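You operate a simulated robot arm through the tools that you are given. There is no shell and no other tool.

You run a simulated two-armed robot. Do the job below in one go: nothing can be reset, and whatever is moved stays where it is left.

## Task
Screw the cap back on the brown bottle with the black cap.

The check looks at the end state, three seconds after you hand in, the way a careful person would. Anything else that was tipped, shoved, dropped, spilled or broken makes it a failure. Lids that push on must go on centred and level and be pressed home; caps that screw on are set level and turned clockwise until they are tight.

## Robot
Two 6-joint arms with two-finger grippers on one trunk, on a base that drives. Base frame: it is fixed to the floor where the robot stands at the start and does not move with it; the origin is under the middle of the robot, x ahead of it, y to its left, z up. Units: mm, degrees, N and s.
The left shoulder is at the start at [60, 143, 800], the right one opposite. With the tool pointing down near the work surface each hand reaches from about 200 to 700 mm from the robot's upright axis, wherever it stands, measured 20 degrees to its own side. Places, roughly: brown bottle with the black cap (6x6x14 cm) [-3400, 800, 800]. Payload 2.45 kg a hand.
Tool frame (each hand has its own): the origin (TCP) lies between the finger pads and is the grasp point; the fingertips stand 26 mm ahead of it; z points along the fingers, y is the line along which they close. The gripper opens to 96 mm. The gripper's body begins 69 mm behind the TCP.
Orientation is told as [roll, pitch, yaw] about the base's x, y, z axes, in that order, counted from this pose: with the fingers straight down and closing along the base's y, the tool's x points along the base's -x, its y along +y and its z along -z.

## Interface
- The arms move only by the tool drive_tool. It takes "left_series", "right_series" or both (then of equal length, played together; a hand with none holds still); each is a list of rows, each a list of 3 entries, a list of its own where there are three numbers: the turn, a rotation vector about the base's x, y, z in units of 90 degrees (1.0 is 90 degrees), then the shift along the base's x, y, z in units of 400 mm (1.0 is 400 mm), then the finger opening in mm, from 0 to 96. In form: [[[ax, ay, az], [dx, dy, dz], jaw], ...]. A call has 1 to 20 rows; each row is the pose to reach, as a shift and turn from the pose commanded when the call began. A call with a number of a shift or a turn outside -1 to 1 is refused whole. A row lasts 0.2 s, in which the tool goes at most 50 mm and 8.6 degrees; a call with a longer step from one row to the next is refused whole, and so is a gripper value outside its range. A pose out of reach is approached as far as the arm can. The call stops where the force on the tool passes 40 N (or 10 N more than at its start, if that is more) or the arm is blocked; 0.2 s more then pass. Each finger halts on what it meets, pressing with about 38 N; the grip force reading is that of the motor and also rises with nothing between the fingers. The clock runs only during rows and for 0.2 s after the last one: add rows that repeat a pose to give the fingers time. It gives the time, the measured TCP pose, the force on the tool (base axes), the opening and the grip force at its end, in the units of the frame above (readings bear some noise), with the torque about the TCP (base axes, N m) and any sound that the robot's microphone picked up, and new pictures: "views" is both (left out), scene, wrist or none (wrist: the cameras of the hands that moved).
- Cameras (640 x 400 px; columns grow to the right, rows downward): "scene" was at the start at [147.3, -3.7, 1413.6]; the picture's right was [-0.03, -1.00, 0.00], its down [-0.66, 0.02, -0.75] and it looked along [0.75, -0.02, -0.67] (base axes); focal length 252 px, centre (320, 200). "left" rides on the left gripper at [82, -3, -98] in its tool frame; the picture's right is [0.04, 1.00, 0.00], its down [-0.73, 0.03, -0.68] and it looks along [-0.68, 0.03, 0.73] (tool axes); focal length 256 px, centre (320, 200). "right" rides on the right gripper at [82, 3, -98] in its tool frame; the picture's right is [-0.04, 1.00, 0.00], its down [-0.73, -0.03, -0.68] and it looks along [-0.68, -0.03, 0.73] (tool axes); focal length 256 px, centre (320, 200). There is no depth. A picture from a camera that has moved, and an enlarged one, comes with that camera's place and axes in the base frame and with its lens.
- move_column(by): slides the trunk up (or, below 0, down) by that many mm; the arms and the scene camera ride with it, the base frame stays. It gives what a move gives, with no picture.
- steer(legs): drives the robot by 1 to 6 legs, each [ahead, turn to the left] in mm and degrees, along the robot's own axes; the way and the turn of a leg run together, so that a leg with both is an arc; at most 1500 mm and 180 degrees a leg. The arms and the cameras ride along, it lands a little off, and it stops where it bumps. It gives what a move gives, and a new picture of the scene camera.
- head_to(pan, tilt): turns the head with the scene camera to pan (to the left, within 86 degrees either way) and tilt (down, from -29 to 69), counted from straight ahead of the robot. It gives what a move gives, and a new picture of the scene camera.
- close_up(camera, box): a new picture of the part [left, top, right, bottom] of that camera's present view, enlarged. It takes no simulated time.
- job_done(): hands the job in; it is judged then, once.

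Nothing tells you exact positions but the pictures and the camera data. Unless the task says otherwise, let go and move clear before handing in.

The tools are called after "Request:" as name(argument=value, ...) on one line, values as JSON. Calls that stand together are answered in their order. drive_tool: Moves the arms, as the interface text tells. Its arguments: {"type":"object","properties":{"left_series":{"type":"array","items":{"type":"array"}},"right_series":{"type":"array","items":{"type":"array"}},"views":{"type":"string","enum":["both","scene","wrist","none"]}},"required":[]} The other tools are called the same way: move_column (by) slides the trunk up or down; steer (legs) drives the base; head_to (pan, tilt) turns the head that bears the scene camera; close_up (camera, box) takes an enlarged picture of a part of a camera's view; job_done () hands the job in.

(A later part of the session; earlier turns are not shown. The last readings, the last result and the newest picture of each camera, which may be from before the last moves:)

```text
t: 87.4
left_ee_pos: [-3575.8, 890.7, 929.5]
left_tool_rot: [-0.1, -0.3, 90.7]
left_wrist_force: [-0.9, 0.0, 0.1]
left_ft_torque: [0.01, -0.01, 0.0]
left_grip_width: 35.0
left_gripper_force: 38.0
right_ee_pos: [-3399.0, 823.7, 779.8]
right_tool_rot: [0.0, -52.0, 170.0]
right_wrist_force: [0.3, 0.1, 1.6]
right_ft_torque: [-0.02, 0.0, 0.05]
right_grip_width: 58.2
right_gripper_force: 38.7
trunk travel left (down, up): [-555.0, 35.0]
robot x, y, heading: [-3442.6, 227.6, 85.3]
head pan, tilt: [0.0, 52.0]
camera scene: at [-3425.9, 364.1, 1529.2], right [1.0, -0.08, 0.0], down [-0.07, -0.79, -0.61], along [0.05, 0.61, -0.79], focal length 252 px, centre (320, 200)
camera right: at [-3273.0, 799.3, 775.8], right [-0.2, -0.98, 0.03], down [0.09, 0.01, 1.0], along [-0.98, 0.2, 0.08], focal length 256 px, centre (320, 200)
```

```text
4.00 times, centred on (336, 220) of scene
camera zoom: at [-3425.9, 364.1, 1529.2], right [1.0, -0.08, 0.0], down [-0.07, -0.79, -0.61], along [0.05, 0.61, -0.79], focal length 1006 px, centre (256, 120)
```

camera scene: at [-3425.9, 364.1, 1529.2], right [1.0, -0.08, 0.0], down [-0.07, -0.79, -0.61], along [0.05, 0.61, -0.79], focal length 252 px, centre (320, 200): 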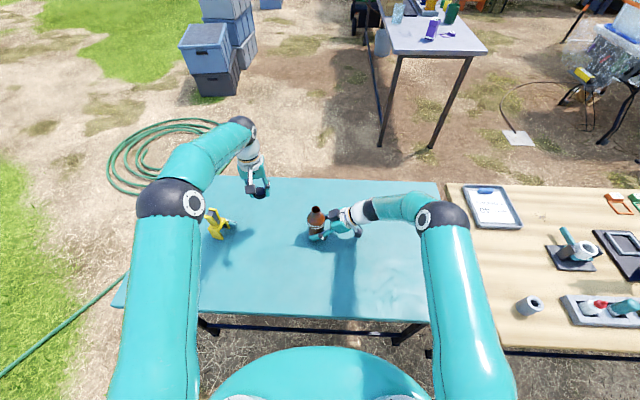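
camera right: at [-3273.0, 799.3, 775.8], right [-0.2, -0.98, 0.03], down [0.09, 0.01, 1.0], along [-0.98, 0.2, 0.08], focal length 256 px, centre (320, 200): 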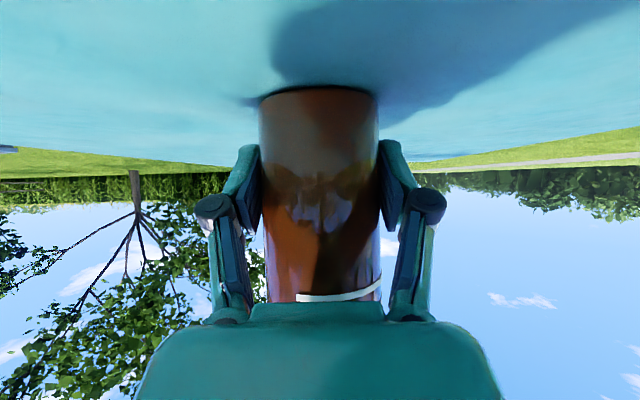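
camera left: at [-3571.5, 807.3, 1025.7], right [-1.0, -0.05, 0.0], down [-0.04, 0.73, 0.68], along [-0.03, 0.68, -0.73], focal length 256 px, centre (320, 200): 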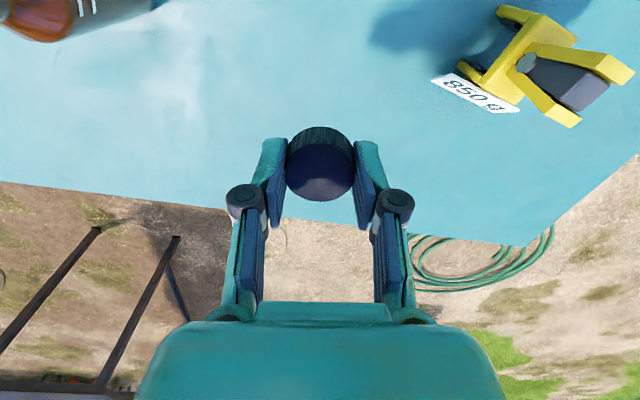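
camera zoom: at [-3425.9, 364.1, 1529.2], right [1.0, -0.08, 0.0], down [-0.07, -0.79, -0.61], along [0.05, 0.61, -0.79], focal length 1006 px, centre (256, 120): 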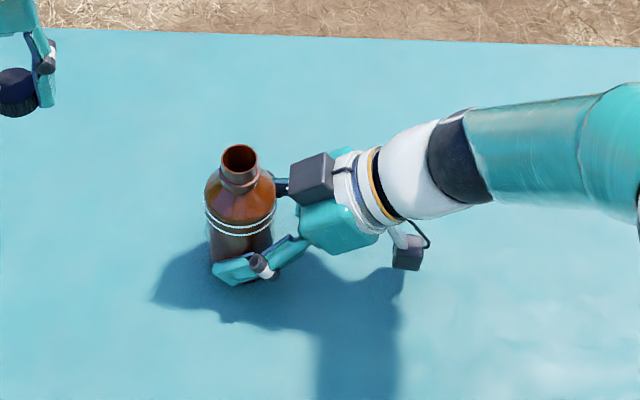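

The right hand holds the bottle (58 mm, 39 N) and it hasn't moved. Now I'll bring the left hand with the cap above the bottle mouth, with a gap left, to check the alignment.

Request:
drive_tool(left_series=[[[0, 0, 0], [0, 0, 0.0875], 25], [[0, 0, 0], [0.0877, -0.0335, 0.0875], 25], [[0, 0, 0], [0.1754, -0.067, 0.0875], 25], [[0, 0, 0], [0.263, -0.1, 0.0875], 25], [[0, 0, 0], [0.35, -0.1335, 0.0875], 25], [[0, 0, 0], [0.4383, -0.167, 0.0875], 25], [[0, 0, 0], [0.4383, -0.167, 0.0875], 25]], views="both")

Request:
close_up(camera="left", box=[240, 60, 400, 160])

Request:
close_up(camera="scene", box=[270, 145, 366, 205])

```text
t: 89.0
left_ee_pos: [-3401.0, 823.0, 960.6]
left_tool_rot: [0.0, -0.3, 90.6]
left_wrist_force: [-0.3, 0.0, -0.1]
left_ft_torque: [0.0, -0.01, 0.0]
left_grip_width: 35.3
left_gripper_force: 38.4
right_ee_pos: [-3398.3, 823.5, 781.0]
right_tool_rot: [0.0, -52.1, 170.0]
right_wrist_force: [0.4, 0.7, 2.4]
right_ft_torque: [0.06, 0.04, 0.01]
right_grip_width: 58.5
right_gripper_force: 38.3
trunk travel left (down, up): [-555.0, 35.0]
robot x, y, heading: [-3442.0, 228.2, 85.2]
head pan, tilt: [0.0, 52.0]
camera scene: at [-3426.1, 364.0, 1529.2], right [1.0, -0.08, 0.0], down [-0.07, -0.79, -0.62], along [0.05, 0.61, -0.79], focal length 252 px, centre (320, 200)
camera left: at [-3397.1, 739.8, 1057.6], right [-1.0, -0.05, 0.0], down [-0.04, 0.73, 0.68], along [-0.03, 0.68, -0.73], focal length 256 px, centre (320, 200)
```

scene: 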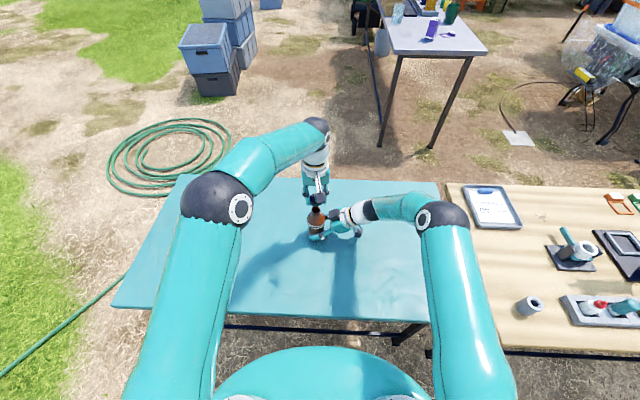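
left: 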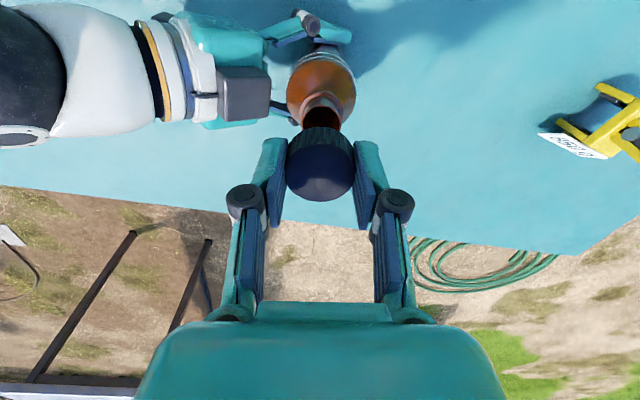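

```text
4.00 times, centred on (320, 110) of left
camera zoom: at [-3397.1, 739.8, 1057.6], right [-1.0, -0.05, 0.0], down [-0.04, 0.73, 0.68], along [-0.03, 0.68, -0.73], focal length 1024 px, centre (320, 560)
```

zoom: 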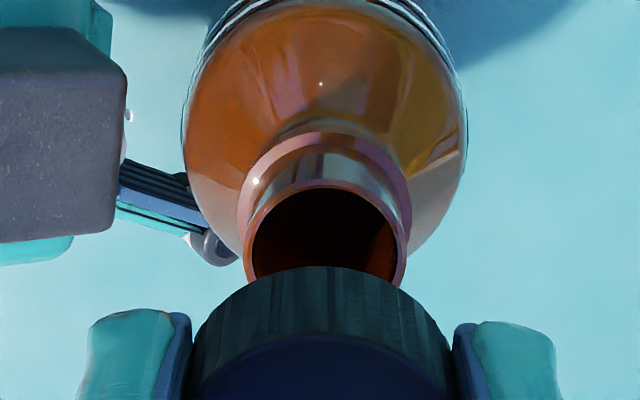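

```text
6.67 times, centred on (318, 175) of scene
camera zoom: at [-3426.1, 364.0, 1529.2], right [1.0, -0.08, 0.0], down [-0.07, -0.79, -0.62], along [0.05, 0.61, -0.79], focal length 1678 px, centre (333, 367)
```

zoom: 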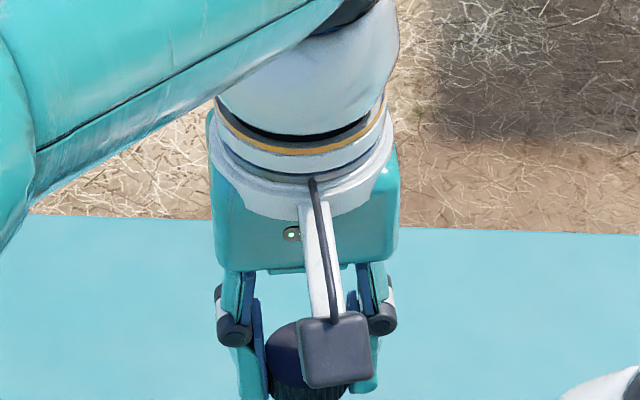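

The mouth lies just below the cap, off by about 1 mm in -x and 2 mm in +y. I'll correct for that and go down until the cap is just above the rim.

Request:
drive_tool(left_series=[[[0, 0, 0], [-0.0022, 0.0045, 0], 25], [[0, 0, 0], [-0.0022, 0.0045, -0.03], 25], [[0, 0, 0], [-0.0022, 0.0045, -0.06], 25], [[0, 0, 0], [-0.0022, 0.0045, -0.085], 25], [[0, 0, 0], [-0.0022, 0.0045, -0.1], 25], [[0, 0, 0], [-0.0022, 0.0045, -0.1], 25]], views="both")

Request:
close_up(camera="left", box=[240, 60, 400, 160])

Request:
close_up(camera="scene", box=[270, 165, 366, 225])

```text
t: 90.4
left_ee_pos: [-3402.4, 825.5, 922.3]
left_tool_rot: [-0.2, -0.3, 90.7]
left_wrist_force: [0.3, 0.0, 0.4]
left_ft_torque: [-0.01, 0.01, 0.0]
left_grip_width: 35.2
left_gripper_force: 37.3
right_ee_pos: [-3398.0, 824.2, 781.1]
right_tool_rot: [0.0, -52.1, 170.0]
right_wrist_force: [0.0, -0.4, 2.1]
right_ft_torque: [0.05, 0.03, -0.01]
right_grip_width: 58.2
right_gripper_force: 38.0
trunk travel left (down, up): [-555.0, 35.0]
robot x, y, heading: [-3441.2, 228.8, 85.2]
head pan, tilt: [0.0, 52.0]
camera scene: at [-3426.0, 364.0, 1529.2], right [1.0, -0.08, 0.0], down [-0.07, -0.79, -0.62], along [0.05, 0.61, -0.79], focal length 252 px, centre (320, 200)
camera left: at [-3397.8, 742.8, 1019.4], right [-1.0, -0.05, 0.0], down [-0.04, 0.73, 0.68], along [-0.03, 0.68, -0.73], focal length 256 px, centre (320, 200)
```

scene: 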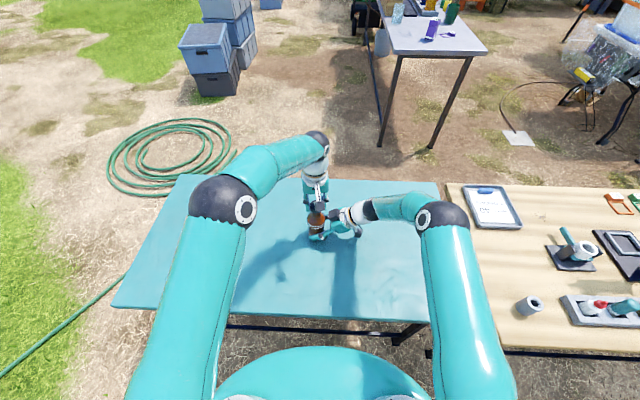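
left: 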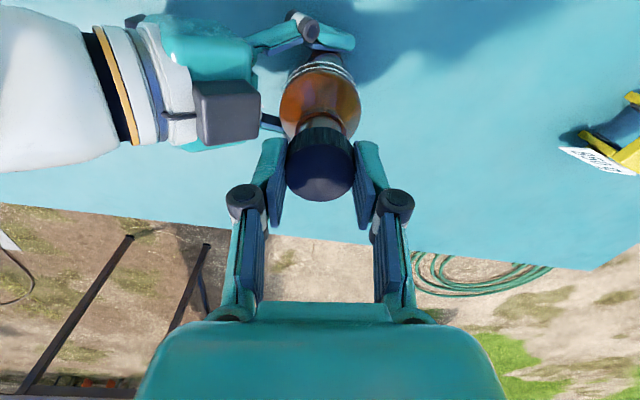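

```text
4.00 times, centred on (320, 110) of left
camera zoom: at [-3397.8, 742.8, 1019.4], right [-1.0, -0.05, 0.0], down [-0.04, 0.73, 0.68], along [-0.03, 0.68, -0.73], focal length 1024 px, centre (320, 560)
```

zoom: 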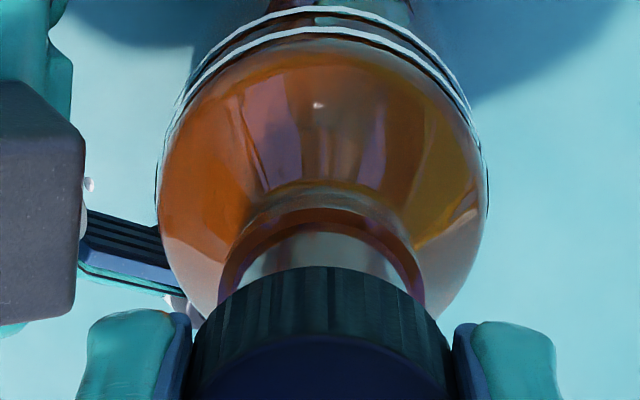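

```text
6.67 times, centred on (318, 195) of scene
camera zoom: at [-3426.0, 364.0, 1529.2], right [1.0, -0.08, 0.0], down [-0.07, -0.79, -0.62], along [0.05, 0.61, -0.79], focal length 1678 px, centre (333, 233)
```

zoom: 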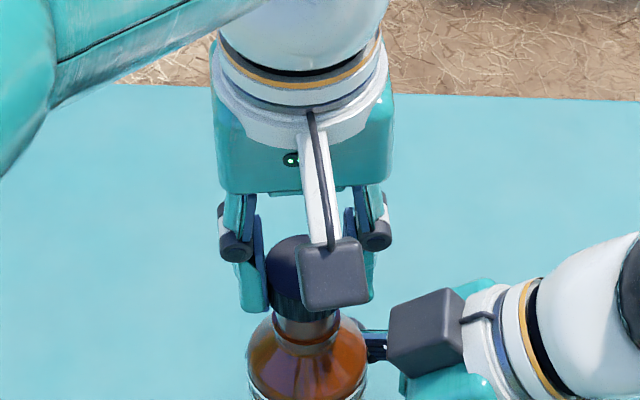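

The cap is centred over the neck in both views, about 5 mm above the rim. I'll lower it in small steps while watching the force.

Request:
drive_tool(left_series=[[[0, 0, 0], [0, 0, -0.005], 25], [[0, 0, 0], [0, 0, -0.01], 25], [[0, 0, 0], [0, 0, -0.015], 25], [[0, 0, 0], [0, 0, -0.02], 25], [[0, 0, 0], [0, 0, -0.02], 25]], views="wrist")

Request:
close_up(camera="scene", box=[270, 165, 366, 225])

```text
t: 91.6
left_ee_pos: [-3401.2, 824.7, 914.5]
left_tool_rot: [-0.2, -0.3, 90.6]
left_wrist_force: [-0.4, -0.2, -0.5]
left_ft_torque: [0.0, -0.01, 0.0]
left_grip_width: 35.3
left_gripper_force: 37.8
right_ee_pos: [-3397.8, 826.2, 778.9]
right_tool_rot: [0.0, -52.1, 170.0]
right_wrist_force: [-0.8, 0.4, 2.6]
right_ft_torque: [0.03, 0.02, -0.01]
right_grip_width: 58.5
right_gripper_force: 37.6
trunk travel left (down, up): [-555.0, 35.0]
robot x, y, heading: [-3440.1, 231.0, 85.1]
head pan, tilt: [0.0, 52.0]
camera left: at [-3396.9, 741.8, 1010.8], right [-1.0, -0.05, 0.0], down [-0.04, 0.73, 0.68], along [-0.03, 0.68, -0.73], focal length 256 px, centre (320, 200)
```

left: 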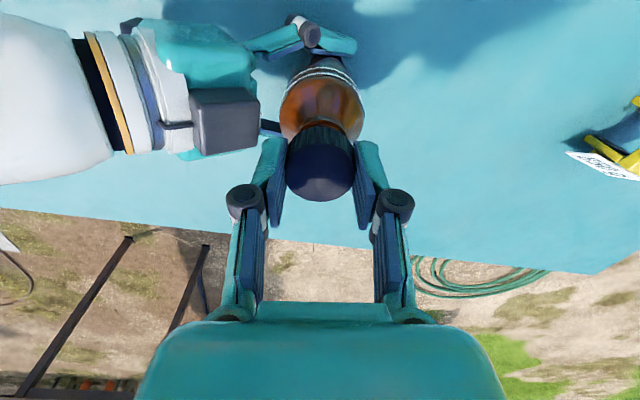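

```text
6.67 times, centred on (318, 195) of scene
camera zoom: at [-3426.1, 364.0, 1529.2], right [1.0, -0.08, 0.0], down [-0.07, -0.79, -0.62], along [0.05, 0.61, -0.79], focal length 1678 px, centre (333, 233)
```

zoom: 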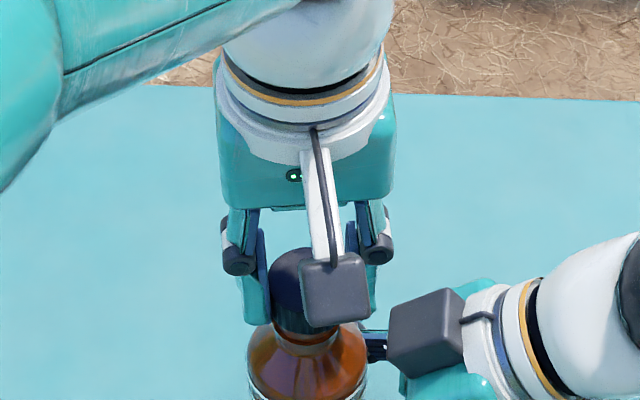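

No contact force yet at TCP z 914.5. I'll keep lowering in small steps.

Request:
drive_tool(left_series=[[[0, 0, 0], [0, 0, -0.004], 25], [[0, 0, 0], [0, 0, -0.008], 25], [[0, 0, 0], [0, 0, -0.012], 25], [[0, 0, 0], [0, 0, -0.015], 25], [[0, 0, 0], [0, 0, -0.015], 25]], views="wrist")

Request:
close_up(camera="scene", box=[270, 165, 366, 225])

Request:
close_up(camera="left", box=[240, 60, 400, 160])

```text
t: 92.8
left_ee_pos: [-3402.2, 824.3, 908.5]
left_tool_rot: [-0.1, -0.3, 90.8]
left_wrist_force: [0.2, 0.1, 0.5]
left_ft_torque: [-0.01, 0.02, 0.03]
left_grip_width: 35.2
left_gripper_force: 38.2
right_ee_pos: [-3399.0, 824.9, 780.4]
right_tool_rot: [-0.1, -52.1, 170.0]
right_wrist_force: [-0.8, 0.9, 2.2]
right_ft_torque: [0.02, 0.01, 0.0]
right_grip_width: 58.3
right_gripper_force: 37.9
trunk travel left (down, up): [-555.0, 35.0]
robot x, y, heading: [-3440.2, 227.5, 85.5]
head pan, tilt: [0.0, 52.0]
camera left: at [-3397.6, 741.5, 1004.8], right [-1.0, -0.05, 0.0], down [-0.04, 0.73, 0.68], along [-0.03, 0.68, -0.73], focal length 256 px, centre (320, 200)
```

left: 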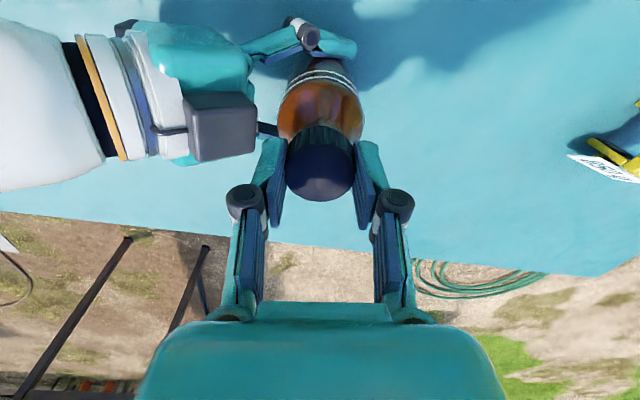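

```text
6.67 times, centred on (318, 195) of scene
camera zoom: at [-3426.0, 364.0, 1529.2], right [1.0, -0.08, 0.0], down [-0.07, -0.79, -0.62], along [0.05, 0.61, -0.79], focal length 1678 px, centre (333, 233)
```

zoom: 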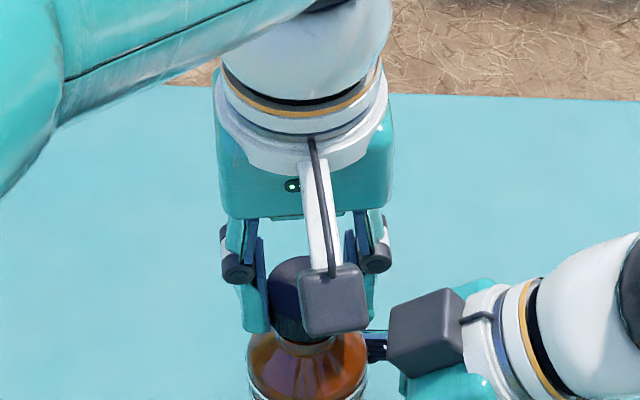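

```text
4.00 times, centred on (320, 110) of left
camera zoom: at [-3397.6, 741.5, 1004.8], right [-1.0, -0.05, 0.0], down [-0.04, 0.73, 0.68], along [-0.03, 0.68, -0.73], focal length 1024 px, centre (320, 560)
```

zoom: 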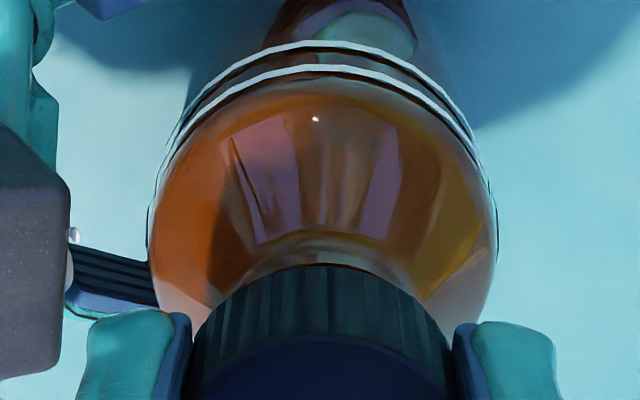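

Still no force at z 908.5, with the cap around the neck. I'll lower a few mm more, slowly.

Request:
drive_tool(left_series=[[[0, 0, 0], [0, 0, -0.0025], 25], [[0, 0, 0], [0, 0, -0.005], 25], [[0, 0, 0], [0, 0, -0.0075], 25], [[0, 0, 0], [0, 0, -0.01], 25], [[0, 0, 0], [0, 0, -0.01], 25]], views="wrist")

Request:
close_up(camera="scene", box=[270, 165, 366, 225])

```text
t: 94.0
left_ee_pos: [-3401.2, 824.2, 904.0]
left_tool_rot: [-0.1, -0.3, 90.7]
left_wrist_force: [-3.0, -0.1, -0.7]
left_ft_torque: [-0.19, 0.12, 0.0]
left_grip_width: 35.5
left_gripper_force: 37.6
right_ee_pos: [-3398.5, 824.8, 779.6]
right_tool_rot: [0.1, -52.1, 170.1]
right_wrist_force: [1.1, -0.6, 0.8]
right_ft_torque: [0.07, 0.15, -0.01]
right_grip_width: 58.4
right_gripper_force: 38.0
trunk travel left (down, up): [-555.0, 35.0]
robot x, y, heading: [-3441.2, 228.0, 85.1]
head pan, tilt: [0.0, 52.0]
camera left: at [-3397.5, 742.5, 1000.7], right [-1.0, -0.05, 0.0], down [-0.04, 0.73, 0.68], along [-0.03, 0.68, -0.73], focal length 256 px, centre (320, 200)
```

left: 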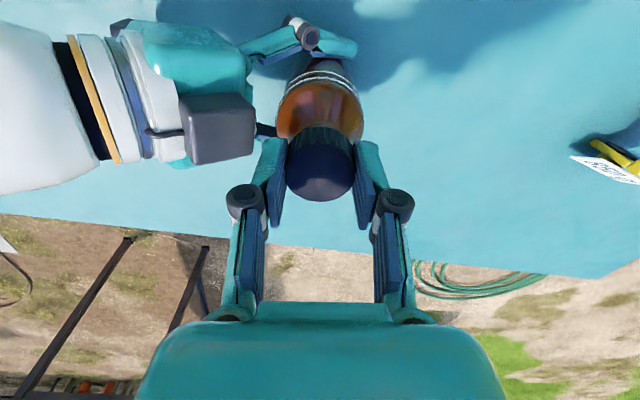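

```text
6.67 times, centred on (318, 195) of scene
camera zoom: at [-3426.1, 364.0, 1529.2], right [1.0, -0.08, 0.0], down [-0.07, -0.79, -0.62], along [0.05, 0.61, -0.79], focal length 1678 px, centre (333, 233)
```

zoom: 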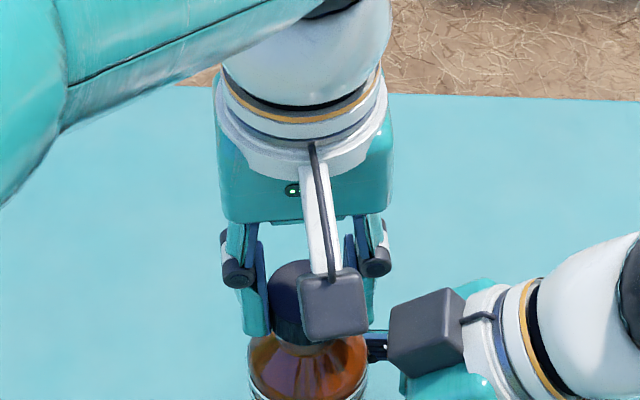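

A slight sideways force (-3 N in x) shows the cap touching the neck. I'll shift -0.5 mm in x and lower until there is a light downward contact.

Request:
drive_tool(left_series=[[[0, 0, 0], [-0.0012, 0, 0], 25], [[0, 0, 0], [-0.0012, 0, -0.0025], 25], [[0, 0, 0], [-0.0012, 0, -0.005], 25], [[0, 0, 0], [-0.0012, 0, -0.005], 25]], views="none")

```text
t: 95.0
left_ee_pos: [-3402.3, 825.2, 903.0]
left_tool_rot: [-0.1, -0.4, 90.7]
left_wrist_force: [-1.7, 0.1, 4.9]
left_ft_torque: [-0.11, 0.09, -0.02]
left_grip_width: 35.1
left_gripper_force: 37.5
right_ee_pos: [-3399.1, 823.8, 780.3]
right_tool_rot: [0.0, -52.1, 170.0]
right_wrist_force: [1.2, 0.7, 0.4]
right_ft_torque: [0.15, 0.07, -0.03]
right_grip_width: 58.4
right_gripper_force: 38.3
trunk travel left (down, up): [-555.0, 35.0]
robot x, y, heading: [-3441.0, 229.6, 85.6]
head pan, tilt: [0.0, 52.0]
```

The cap now rests on the thread with 5 N. I'll turn clockwise about 40° while feeding down slightly and read the torque.

Request:
drive_tool(left_series=[[[0, 0, -0.09], [0, 0, -0.0004], 25], [[0, 0, -0.18], [0, 0, -0.0008], 25], [[0, 0, -0.27], [0, 0, -0.0012], 25], [[0, 0, -0.36], [0, 0, -0.0016], 25], [[0, 0, -0.45], [0, 0, -0.002], 25]], views="wrist")

```text
t: 96.2
left_ee_pos: [-3402.3, 825.3, 902.4]
left_tool_rot: [-0.1, -0.4, 50.2]
left_wrist_force: [-7.1, -4.2, 17.5]
left_ft_torque: [-0.24, 0.3, 0.01]
left_grip_width: 35.2
left_gripper_force: 38.1
right_ee_pos: [-3399.2, 824.7, 780.0]
right_tool_rot: [0.1, -52.1, 169.9]
right_wrist_force: [3.9, 6.5, -6.5]
right_ft_torque: [-0.34, 0.47, -0.05]
right_grip_width: 58.4
right_gripper_force: 38.3
trunk travel left (down, up): [-555.0, 35.0]
robot x, y, heading: [-3442.4, 230.0, 85.2]
head pan, tilt: [0.0, 52.0]
camera left: at [-3451.6, 759.3, 999.1], right [-0.79, 0.61, 0.0], down [0.44, 0.58, 0.68], along [0.42, 0.54, -0.73], focal length 256 px, centre (320, 200)
```

left: 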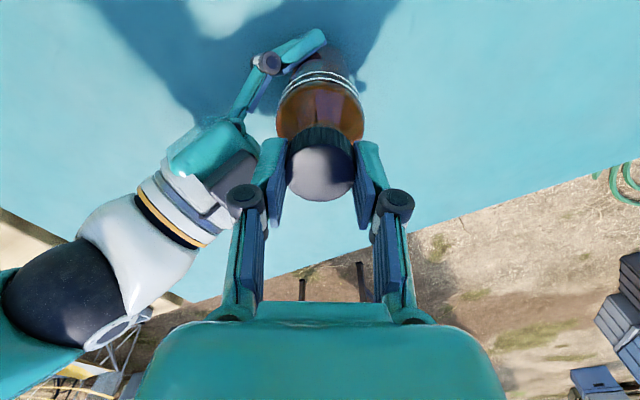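

The force has risen to 17 N down with some side load (-7,-4 N) and hardly any turning torque. I'll relieve the side load and go on turning.

Request:
drive_tool(left_series=[[[0, 0, -0.09], [-0.0012, -0.0008, 0.001], 25], [[0, 0, -0.18], [-0.0018, -0.001, 0.001], 25], [[0, 0, -0.27], [-0.0018, -0.001, 0.001], 25], [[0, 0, -0.36], [-0.0018, -0.001, 0.001], 25], [[0, 0, -0.45], [-0.0018, -0.001, 0.001], 25]], views="none")

```text
t: 97.4
left_ee_pos: [-3401.8, 824.2, 902.0]
left_tool_rot: [-0.2, -0.3, 9.5]
left_wrist_force: [1.9, 2.5, 6.9]
left_ft_torque: [0.04, 0.04, 0.01]
left_grip_width: 35.4
left_gripper_force: 38.3
right_ee_pos: [-3398.6, 823.6, 781.6]
right_tool_rot: [0.1, -52.2, 170.2]
right_wrist_force: [-0.2, -2.8, 0.1]
right_ft_torque: [0.32, -0.56, 0.06]
right_grip_width: 58.2
right_gripper_force: 38.3
trunk travel left (down, up): [-555.0, 35.0]
robot x, y, heading: [-3438.8, 227.3, 85.0]
head pan, tilt: [0.0, 52.0]
```

The side load is gone and the cap seems to have sunk a little, so the thread may be catching. I'll go on clockwise with a slight feed.

Request:
drive_tool(left_series=[[[0, 0, -0.09], [0, 0, -0.0002], 25], [[0, 0, -0.18], [0, 0, -0.0004], 25], [[0, 0, -0.27], [0, 0, -0.0006], 25], [[0, 0, -0.36], [0, 0, -0.0008], 25], [[0, 0, -0.45], [0, 0, -0.001], 25]], views="both")

```text
t: 98.6
left_ee_pos: [-3403.1, 823.7, 901.5]
left_tool_rot: [-0.1, -0.2, -30.8]
left_wrist_force: [7.8, -0.2, 8.2]
left_ft_torque: [0.03, -0.17, -0.01]
left_grip_width: 35.2
left_gripper_force: 38.0
right_ee_pos: [-3399.5, 823.0, 781.8]
right_tool_rot: [0.1, -52.1, 170.0]
right_wrist_force: [-8.7, -2.5, -1.6]
right_ft_torque: [-0.11, -0.54, -0.05]
right_grip_width: 58.6
right_gripper_force: 37.5
trunk travel left (down, up): [-555.0, 35.0]
robot x, y, heading: [-3441.4, 230.8, 85.2]
head pan, tilt: [0.0, 52.0]
camera scene: at [-3426.1, 363.3, 1529.3], right [1.0, -0.08, 0.0], down [-0.07, -0.79, -0.62], along [0.05, 0.61, -0.79], focal length 252 px, centre (320, 200)
camera left: at [-3474.5, 862.6, 998.0], right [0.48, 0.88, 0.0], down [0.64, -0.35, 0.68], along [0.6, -0.33, -0.73], focal length 256 px, centre (320, 200)
```

scene: 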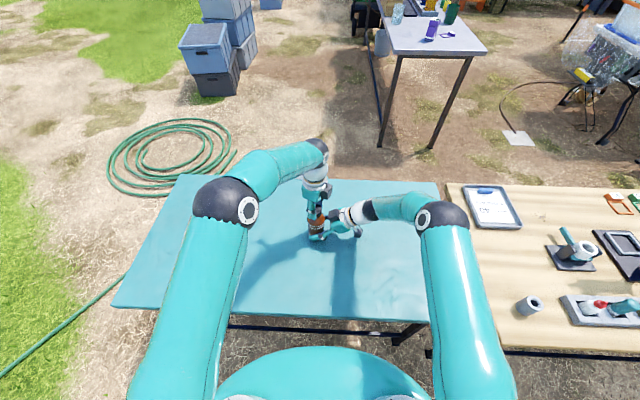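
left: 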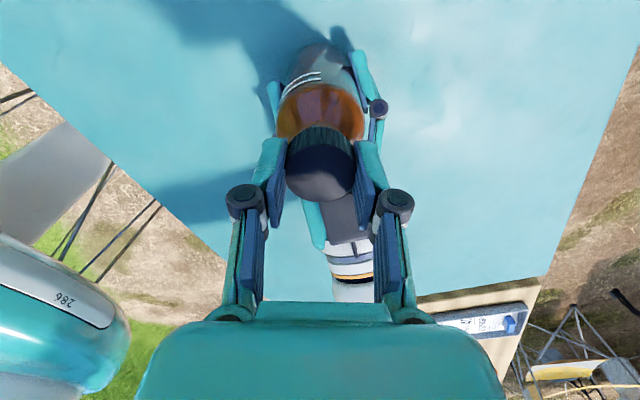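

The cap keeps sinking slowly with little torque, and there is some side force (+8 N in x) from a small eccentricity. I'll follow that and keep turning clockwise.

Request:
drive_tool(left_series=[[[0, 0, -0.09], [0.001, 0, -0.0003], 25], [[0, 0, -0.18], [0.0015, 0, -0.0006], 25], [[0, 0, -0.27], [0.0015, 0, -0.0009], 25], [[0, 0, -0.36], [0.0015, 0, -0.0012], 25], [[0, 0, -0.45], [0.0015, 0, -0.0015], 25]], views="none")

```text
t: 99.8
left_ee_pos: [-3403.0, 824.8, 901.2]
left_tool_rot: [0.0, -0.3, -71.5]
left_wrist_force: [3.4, -0.7, 11.5]
left_ft_torque: [-0.02, -0.15, -0.02]
left_grip_width: 35.0
left_gripper_force: 38.0
right_ee_pos: [-3398.7, 824.8, 780.5]
right_tool_rot: [-0.1, -52.1, 170.1]
right_wrist_force: [-5.3, 0.6, -4.4]
right_ft_torque: [-0.14, 0.04, -0.03]
right_grip_width: 58.4
right_gripper_force: 37.6
trunk travel left (down, up): [-555.0, 35.0]
robot x, y, heading: [-3440.3, 232.0, 85.1]
head pan, tilt: [0.0, 52.0]
```

The turn is going smoothly, now at 160°. I'll continue another 40° clockwise.

Request:
drive_tool(left_series=[[[0, 0, -0.09], [0.0005, 0, -0.0002], 25], [[0, 0, -0.18], [0.0008, 0, -0.0004], 25], [[0, 0, -0.27], [0.0008, 0, -0.0006], 25], [[0, 0, -0.36], [0.0008, 0, -0.0008], 25], [[0, 0, -0.45], [0.0008, 0, -0.001], 25]], views="both")

```text
t: 101.0
left_ee_pos: [-3403.7, 823.4, 898.2]
left_tool_rot: [-0.2, -0.4, -111.9]
left_wrist_force: [0.2, 1.1, 4.9]
left_ft_torque: [0.01, -0.04, 0.65]
left_grip_width: 35.2
left_gripper_force: 38.1
right_ee_pos: [-3397.5, 825.4, 780.6]
right_tool_rot: [0.0, -52.0, 169.9]
right_wrist_force: [-0.5, -1.6, -1.8]
right_ft_torque: [-0.1, 0.2, -0.64]
right_grip_width: 58.4
right_gripper_force: 37.9
trunk travel left (down, up): [-555.0, 35.0]
robot x, y, heading: [-3440.7, 230.5, 85.0]
head pan, tilt: [0.0, 52.0]
camera scene: at [-3426.1, 363.7, 1529.2], right [1.0, -0.08, 0.0], down [-0.07, -0.79, -0.62], along [0.05, 0.61, -0.79], focal length 252 px, centre (320, 200)
camera left: at [-3374.4, 900.6, 996.2], right [0.94, -0.34, 0.0], down [-0.24, -0.69, 0.68], along [-0.23, -0.64, -0.73], focal length 256 px, centre (320, 200)
```

scene: 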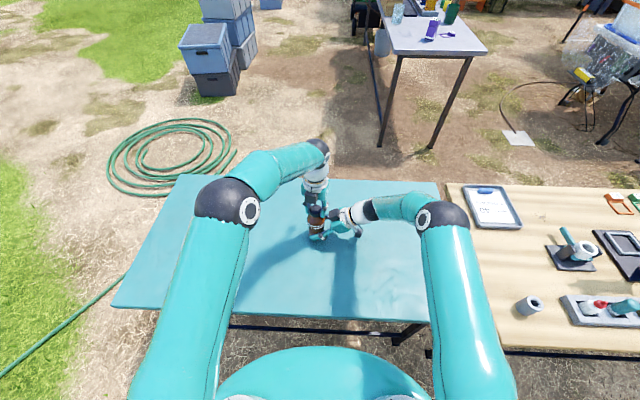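
left: 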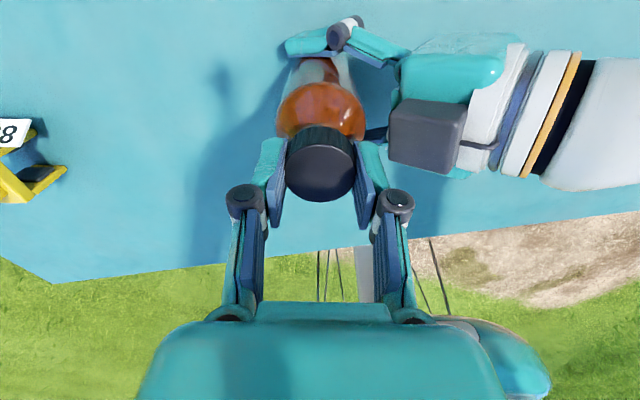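

The thread has caught: the cap sank 3 mm and the turning torque is now 0.65 N·m, matched on the bottle hand. I'll turn a little farther to see if it is tight.

Request:
drive_tool(left_series=[[[0, 0, -0.05], [0, 0, -0.0002], 25], [[0, 0, -0.1], [0, 0, -0.0004], 25], [[0, 0, -0.15], [0, 0, -0.0006], 25], [[0, 0, -0.2], [0, 0, -0.0008], 25]], views="wrist")

Request:
close_up(camera="left", box=[240, 60, 400, 160])

Request:
close_up(camera="scene", box=[270, 165, 366, 225])

```text
t: 102.0
left_ee_pos: [-3394.0, 795.2, 899.7]
left_tool_rot: [-2.0, 1.7, -125.1]
left_wrist_force: [-4.3, 8.7, 5.6]
left_ft_torque: [-0.22, 0.93, 0.17]
left_grip_width: 33.0
left_gripper_force: 37.9
left hand out of reach, approached as far as the arm can: row 2, 3, 4
right_ee_pos: [-3400.6, 818.7, 779.9]
right_tool_rot: [0.3, -52.1, 170.7]
right_wrist_force: [3.1, -10.1, 7.2]
right_ft_torque: [1.07, -0.44, -0.15]
right_grip_width: 63.2
right_gripper_force: 37.6
trunk travel left (down, up): [-555.0, 35.0]
robot x, y, heading: [-3440.7, 230.3, 85.2]
head pan, tilt: [0.0, 52.0]
stopped in row 4 (left hand): the force on the tool passed its limit at 47 N (the readings are from after the stop); the commanded pose is now the measured one
camera left: at [-3347.0, 859.3, 999.2], right [0.84, -0.54, -0.03], down [-0.39, -0.65, 0.65], along [-0.38, -0.54, -0.75], focal length 256 px, centre (320, 200)
```

left: 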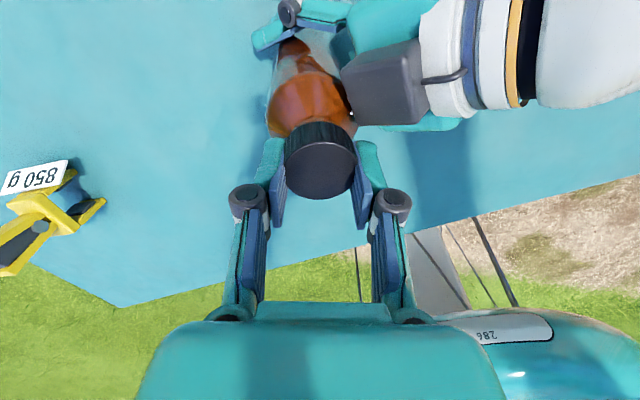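

```text
4.00 times, centred on (320, 110) of left
camera zoom: at [-3347.0, 859.3, 999.2], right [0.84, -0.54, -0.03], down [-0.39, -0.65, 0.65], along [-0.38, -0.54, -0.75], focal length 1024 px, centre (320, 560)
```

zoom: 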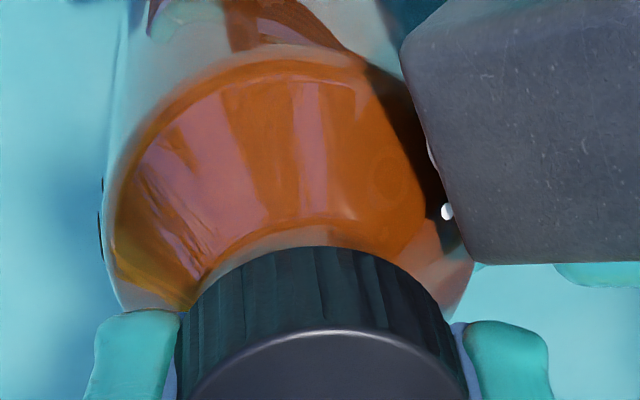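

```text
6.67 times, centred on (318, 195) of scene
camera zoom: at [-3426.0, 363.5, 1529.2], right [1.0, -0.08, 0.0], down [-0.07, -0.79, -0.62], along [0.05, 0.61, -0.79], focal length 1678 px, centre (333, 233)
```

zoom: 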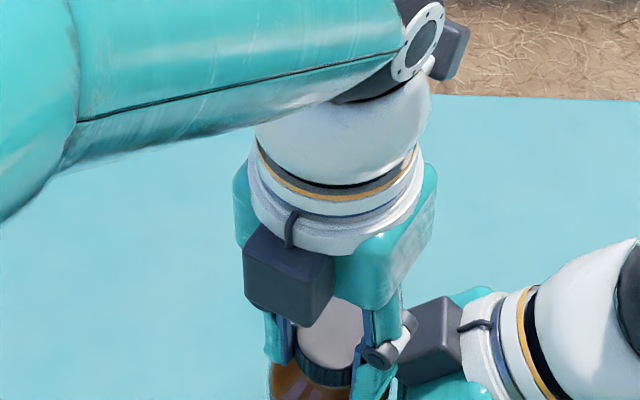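

The left wrist ran out of its turning range and dragged the cap about 28 mm toward me, leaning the bottle. Before undoing that I'll look closely.

Request:
close_up(camera="scene", box=[270, 190, 366, 250])

Request:
close_up(camera="right", box=[0, 0, 640, 400])

```text
6.67 times, centred on (318, 220) of scene
camera zoom: at [-3426.0, 363.5, 1529.2], right [1.0, -0.08, 0.0], down [-0.07, -0.79, -0.62], along [0.05, 0.61, -0.79], focal length 1678 px, centre (333, 67)
```

zoom: 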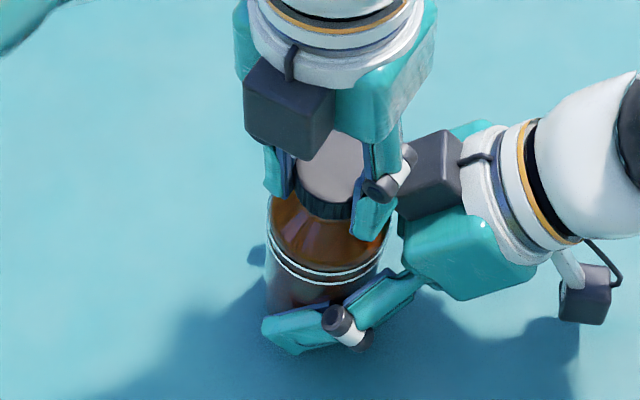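

```text
1.00 times, centred on (320, 200) of right (not enlarged: the box is as wide or as high as the picture)
camera zoom: at [-3274.2, 795.8, 774.3], right [-0.18, -0.98, 0.04], down [0.09, 0.02, 1.0], along [-0.98, 0.18, 0.08], focal length 256 px, centre (320, 200)
```

zoom: 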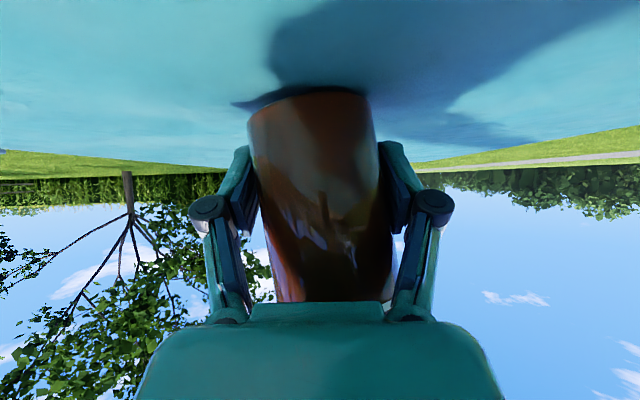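

The bottle leans about 10° toward me but is still held by both hands. I'll reverse the left hand's motion step by step to set it upright again.

Request:
drive_tool(left_series=[[[-0.0034, -0.0013, 0.0183], [-0.0028, 0.009, 0], 25], [[-0.0068, -0.0026, 0.0367], [-0.0055, 0.018, 0], 25], [[-0.0102, -0.0039, 0.055], [-0.0083, 0.027, 0], 25], [[-0.0136, -0.0053, 0.0734], [-0.011, 0.036, -0.0005], 25], [[-0.017, -0.0066, 0.0917], [-0.0138, 0.045, -0.001], 25], [[-0.0204, -0.0079, 0.11], [-0.0165, 0.054, -0.0015], 25], [[-0.0238, -0.0092, 0.1284], [-0.0193, 0.063, -0.0022], 25], [[-0.0272, -0.0105, 0.1467], [-0.022, 0.072, -0.003], 25], [[-0.0272, -0.0105, 0.1467], [-0.022, 0.072, -0.003], 25]], views="both")

Request:
close_up(camera="scene", box=[270, 190, 366, 250])

Request:
close_up(camera="right", box=[0, 0, 640, 400])

```text
t: 104.0
left_ee_pos: [-3400.5, 821.9, 896.1]
left_tool_rot: [0.0, -0.4, -111.8]
left_wrist_force: [1.3, -23.9, 13.3]
left_ft_torque: [-0.6, -0.1, -0.06]
left_grip_width: 33.3
left_gripper_force: 37.8
right_ee_pos: [-3398.6, 821.1, 778.5]
right_tool_rot: [0.3, -52.0, 170.2]
right_wrist_force: [-1.8, 24.3, -10.0]
right_ft_torque: [-1.98, -0.12, 0.0]
right_grip_width: 57.0
right_gripper_force: 37.9
trunk travel left (down, up): [-555.0, 35.0]
robot x, y, heading: [-3438.1, 230.1, 85.0]
head pan, tilt: [0.0, 52.0]
camera scene: at [-3425.9, 364.2, 1529.2], right [1.0, -0.08, 0.0], down [-0.07, -0.79, -0.61], along [0.05, 0.61, -0.79], focal length 252 px, centre (320, 200)
camera left: at [-3373.3, 898.9, 992.7], right [0.94, -0.33, 0.0], down [-0.24, -0.69, 0.69], along [-0.23, -0.65, -0.73], focal length 256 px, centre (320, 200)
```

scene: 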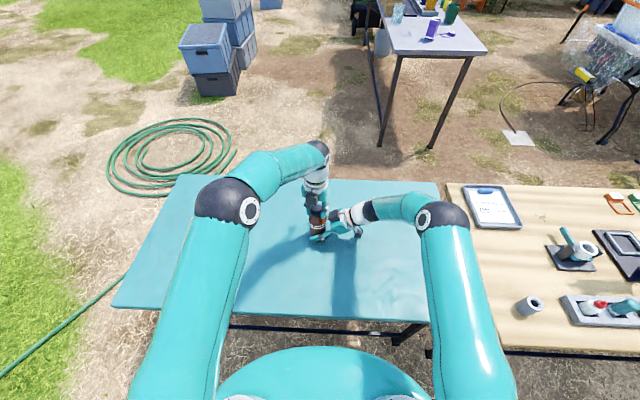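
left: 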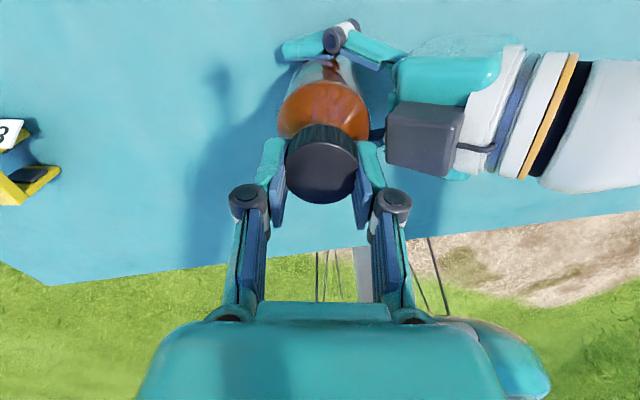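

```text
6.67 times, centred on (318, 220) of scene
camera zoom: at [-3425.9, 364.2, 1529.2], right [1.0, -0.08, 0.0], down [-0.07, -0.79, -0.61], along [0.05, 0.61, -0.79], focal length 1678 px, centre (333, 67)
```

zoom: 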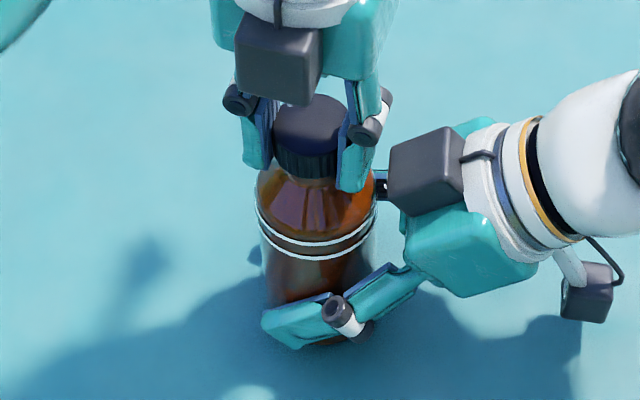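

```text
1.00 times, centred on (320, 200) of right (not enlarged: the box is as wide or as high as the picture)
camera zoom: at [-3273.0, 797.3, 774.4], right [-0.19, -0.98, 0.04], down [0.09, 0.02, 1.0], along [-0.98, 0.19, 0.08], focal length 256 px, centre (320, 200)
```

zoom: 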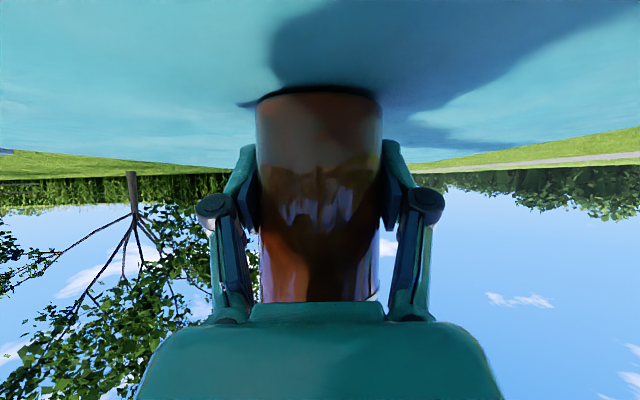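

The bottle is upright again, but the two hands now pull against each other by 24 N in y, because the right hand's set point shifted about 6 mm when it stopped. I'll return the right hand to its original place to relieve this.

Request:
drive_tool(right_series=[[[0, 0, -0.002], [0.001, 0.003, 0.0002], 45], [[0, 0, -0.004], [0.002, 0.006, 0.0005], 45], [[0, 0, -0.006], [0.003, 0.009, 0.0008], 45], [[0, 0, -0.0078], [0.0045, 0.0125, 0.001], 45], [[0, 0, -0.0078], [0.0045, 0.0125, 0.001], 45]], views="none")

Request:
close_up(camera="left", box=[240, 60, 400, 160])

Request:
close_up(camera="scene", box=[286, 195, 350, 235])

```text
t: 105.2
left_ee_pos: [-3402.0, 823.6, 896.1]
left_tool_rot: [0.1, -0.1, -111.9]
left_wrist_force: [2.1, -1.6, 0.6]
left_ft_torque: [0.1, -0.05, 0.03]
left_grip_width: 33.0
left_gripper_force: 37.3
right_ee_pos: [-3398.6, 823.1, 778.6]
right_tool_rot: [0.7, -52.1, 169.8]
right_wrist_force: [-2.0, -0.2, 1.4]
right_ft_torque: [-0.21, -0.12, 0.01]
right_grip_width: 57.4
right_gripper_force: 38.2
trunk travel left (down, up): [-555.0, 35.0]
robot x, y, heading: [-3438.0, 227.3, 84.9]
head pan, tilt: [0.0, 52.0]
```

```text
4.00 times, centred on (320, 110) of left
camera zoom: at [-3373.2, 900.0, 994.1], right [0.94, -0.33, 0.0], down [-0.25, -0.69, 0.68], along [-0.23, -0.64, -0.73], focal length 1024 px, centre (320, 560)
```

zoom: 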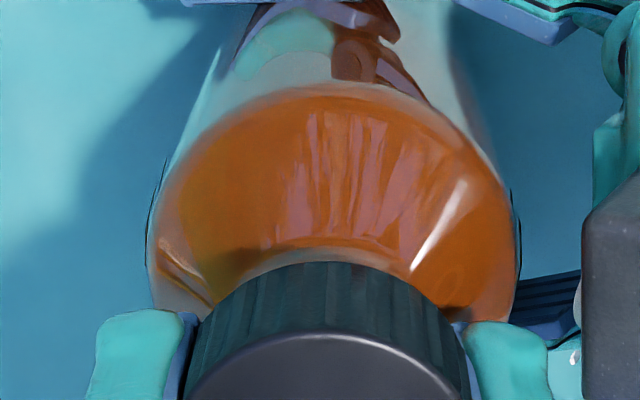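

```text
10.00 times, centred on (318, 215) of scene
camera zoom: at [-3426.1, 363.9, 1529.2], right [1.0, -0.08, 0.0], down [-0.07, -0.79, -0.62], along [0.05, 0.61, -0.79], focal length 2516 px, centre (340, 50)
```

zoom: 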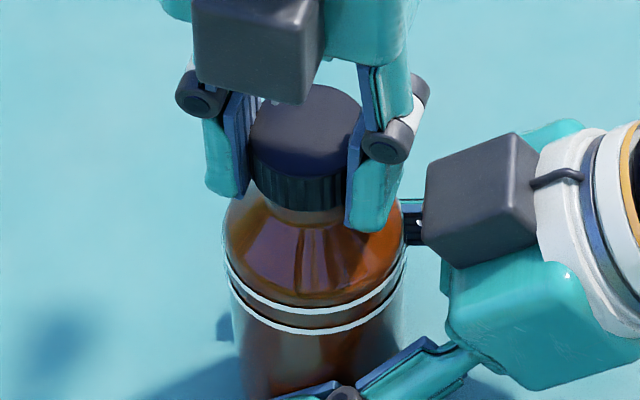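

The forces are balanced again and the bottle stands upright with the cap on. I'll let go with the left hand, lift 30 mm, and turn it back counter-clockwise for another stroke.

Request:
drive_tool(left_series=[[[0, 0, 0], [0, 0, 0], 40], [[0, 0, 0], [0, 0, 0], 52], [[0, 0, 0], [0, 0, 0], 60], [[0, 0, 0], [0, 0, 0.04], 60], [[0, 0, 0], [0, 0, 0.085], 60], [[0, 0, 0.09], [0, 0, 0.085], 60], [[0, 0, 0.18], [0, 0, 0.085], 60], [[0, 0, 0.27], [0, 0, 0.085], 60], [[0, 0, 0.36], [0, 0, 0.085], 60], [[0, 0, 0.45], [0, 0, 0.085], 60], [[0, 0, 0.54], [0, 0, 0.085], 60], [[0, 0, 0.63], [0, 0, 0.085], 60], [[0, 0, 0.72], [0, 0, 0.085], 60], [[0, 0, 0.81], [0, 0, 0.085], 60], [[0, 0, 0.9], [0, 0, 0.085], 60]], views="both")

Request:
close_up(camera="scene", box=[270, 185, 366, 245])

Request:
close_up(camera="left", box=[224, 40, 416, 160])

```text
t: 108.4
left_ee_pos: [-3401.2, 823.6, 930.4]
left_tool_rot: [0.0, -0.2, -30.6]
left_wrist_force: [-0.5, 0.6, -0.2]
left_ft_torque: [0.03, -0.02, 0.0]
left_grip_width: 60.1
left_gripper_force: 0.0
right_ee_pos: [-3398.0, 825.0, 778.9]
right_tool_rot: [0.5, -52.2, 169.8]
right_wrist_force: [0.0, -0.6, -0.9]
right_ft_torque: [-0.01, 0.0, 0.02]
right_grip_width: 56.5
right_gripper_force: 38.3
trunk travel left (down, up): [-555.0, 35.0]
robot x, y, heading: [-3435.6, 228.1, 84.9]
head pan, tilt: [0.0, 52.0]
camera scene: at [-3426.0, 364.4, 1529.1], right [1.0, -0.08, 0.0], down [-0.07, -0.79, -0.61], along [0.05, 0.61, -0.79], focal length 252 px, centre (320, 200)
camera left: at [-3472.1, 862.0, 1027.5], right [0.48, 0.88, 0.0], down [0.64, -0.35, 0.68], along [0.6, -0.32, -0.73], focal length 256 px, centre (320, 200)
```

scene: 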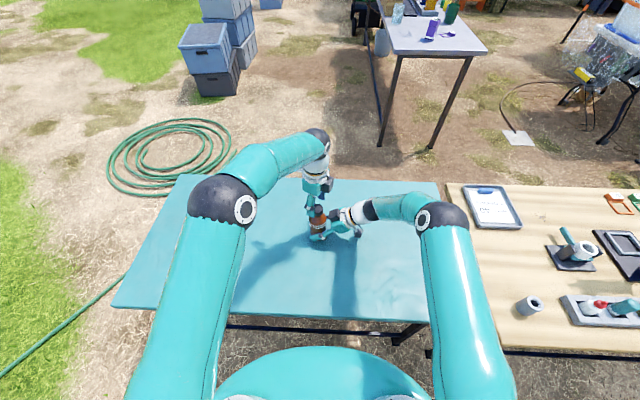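
left: 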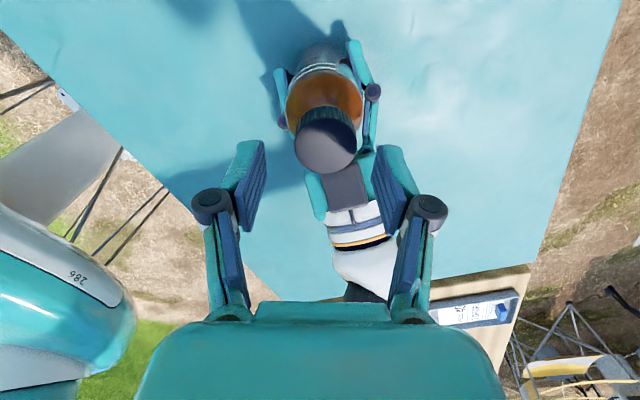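

```text
6.67 times, centred on (318, 215) of scene
camera zoom: at [-3426.0, 364.4, 1529.1], right [1.0, -0.08, 0.0], down [-0.07, -0.79, -0.61], along [0.05, 0.61, -0.79], focal length 1678 px, centre (333, 100)
```

zoom: 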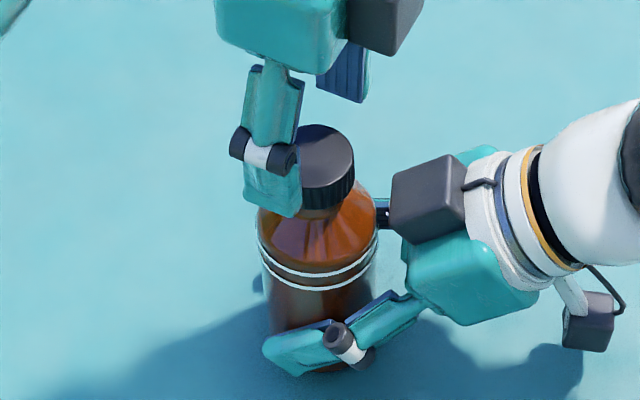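

```text
3.33 times, centred on (320, 100) of left
camera zoom: at [-3472.1, 862.0, 1027.5], right [0.48, 0.88, 0.0], down [0.64, -0.35, 0.68], along [0.6, -0.32, -0.73], focal length 853 px, centre (320, 533)
```

zoom: 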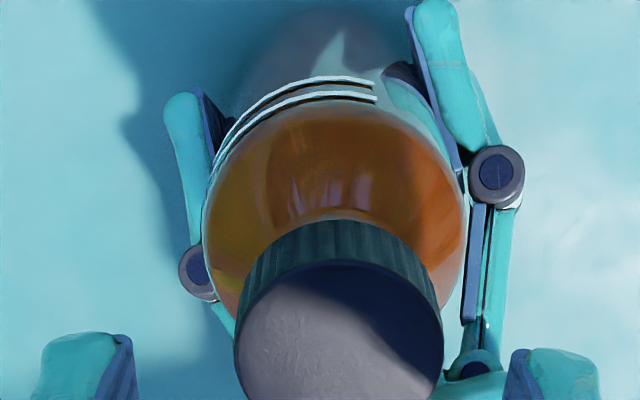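

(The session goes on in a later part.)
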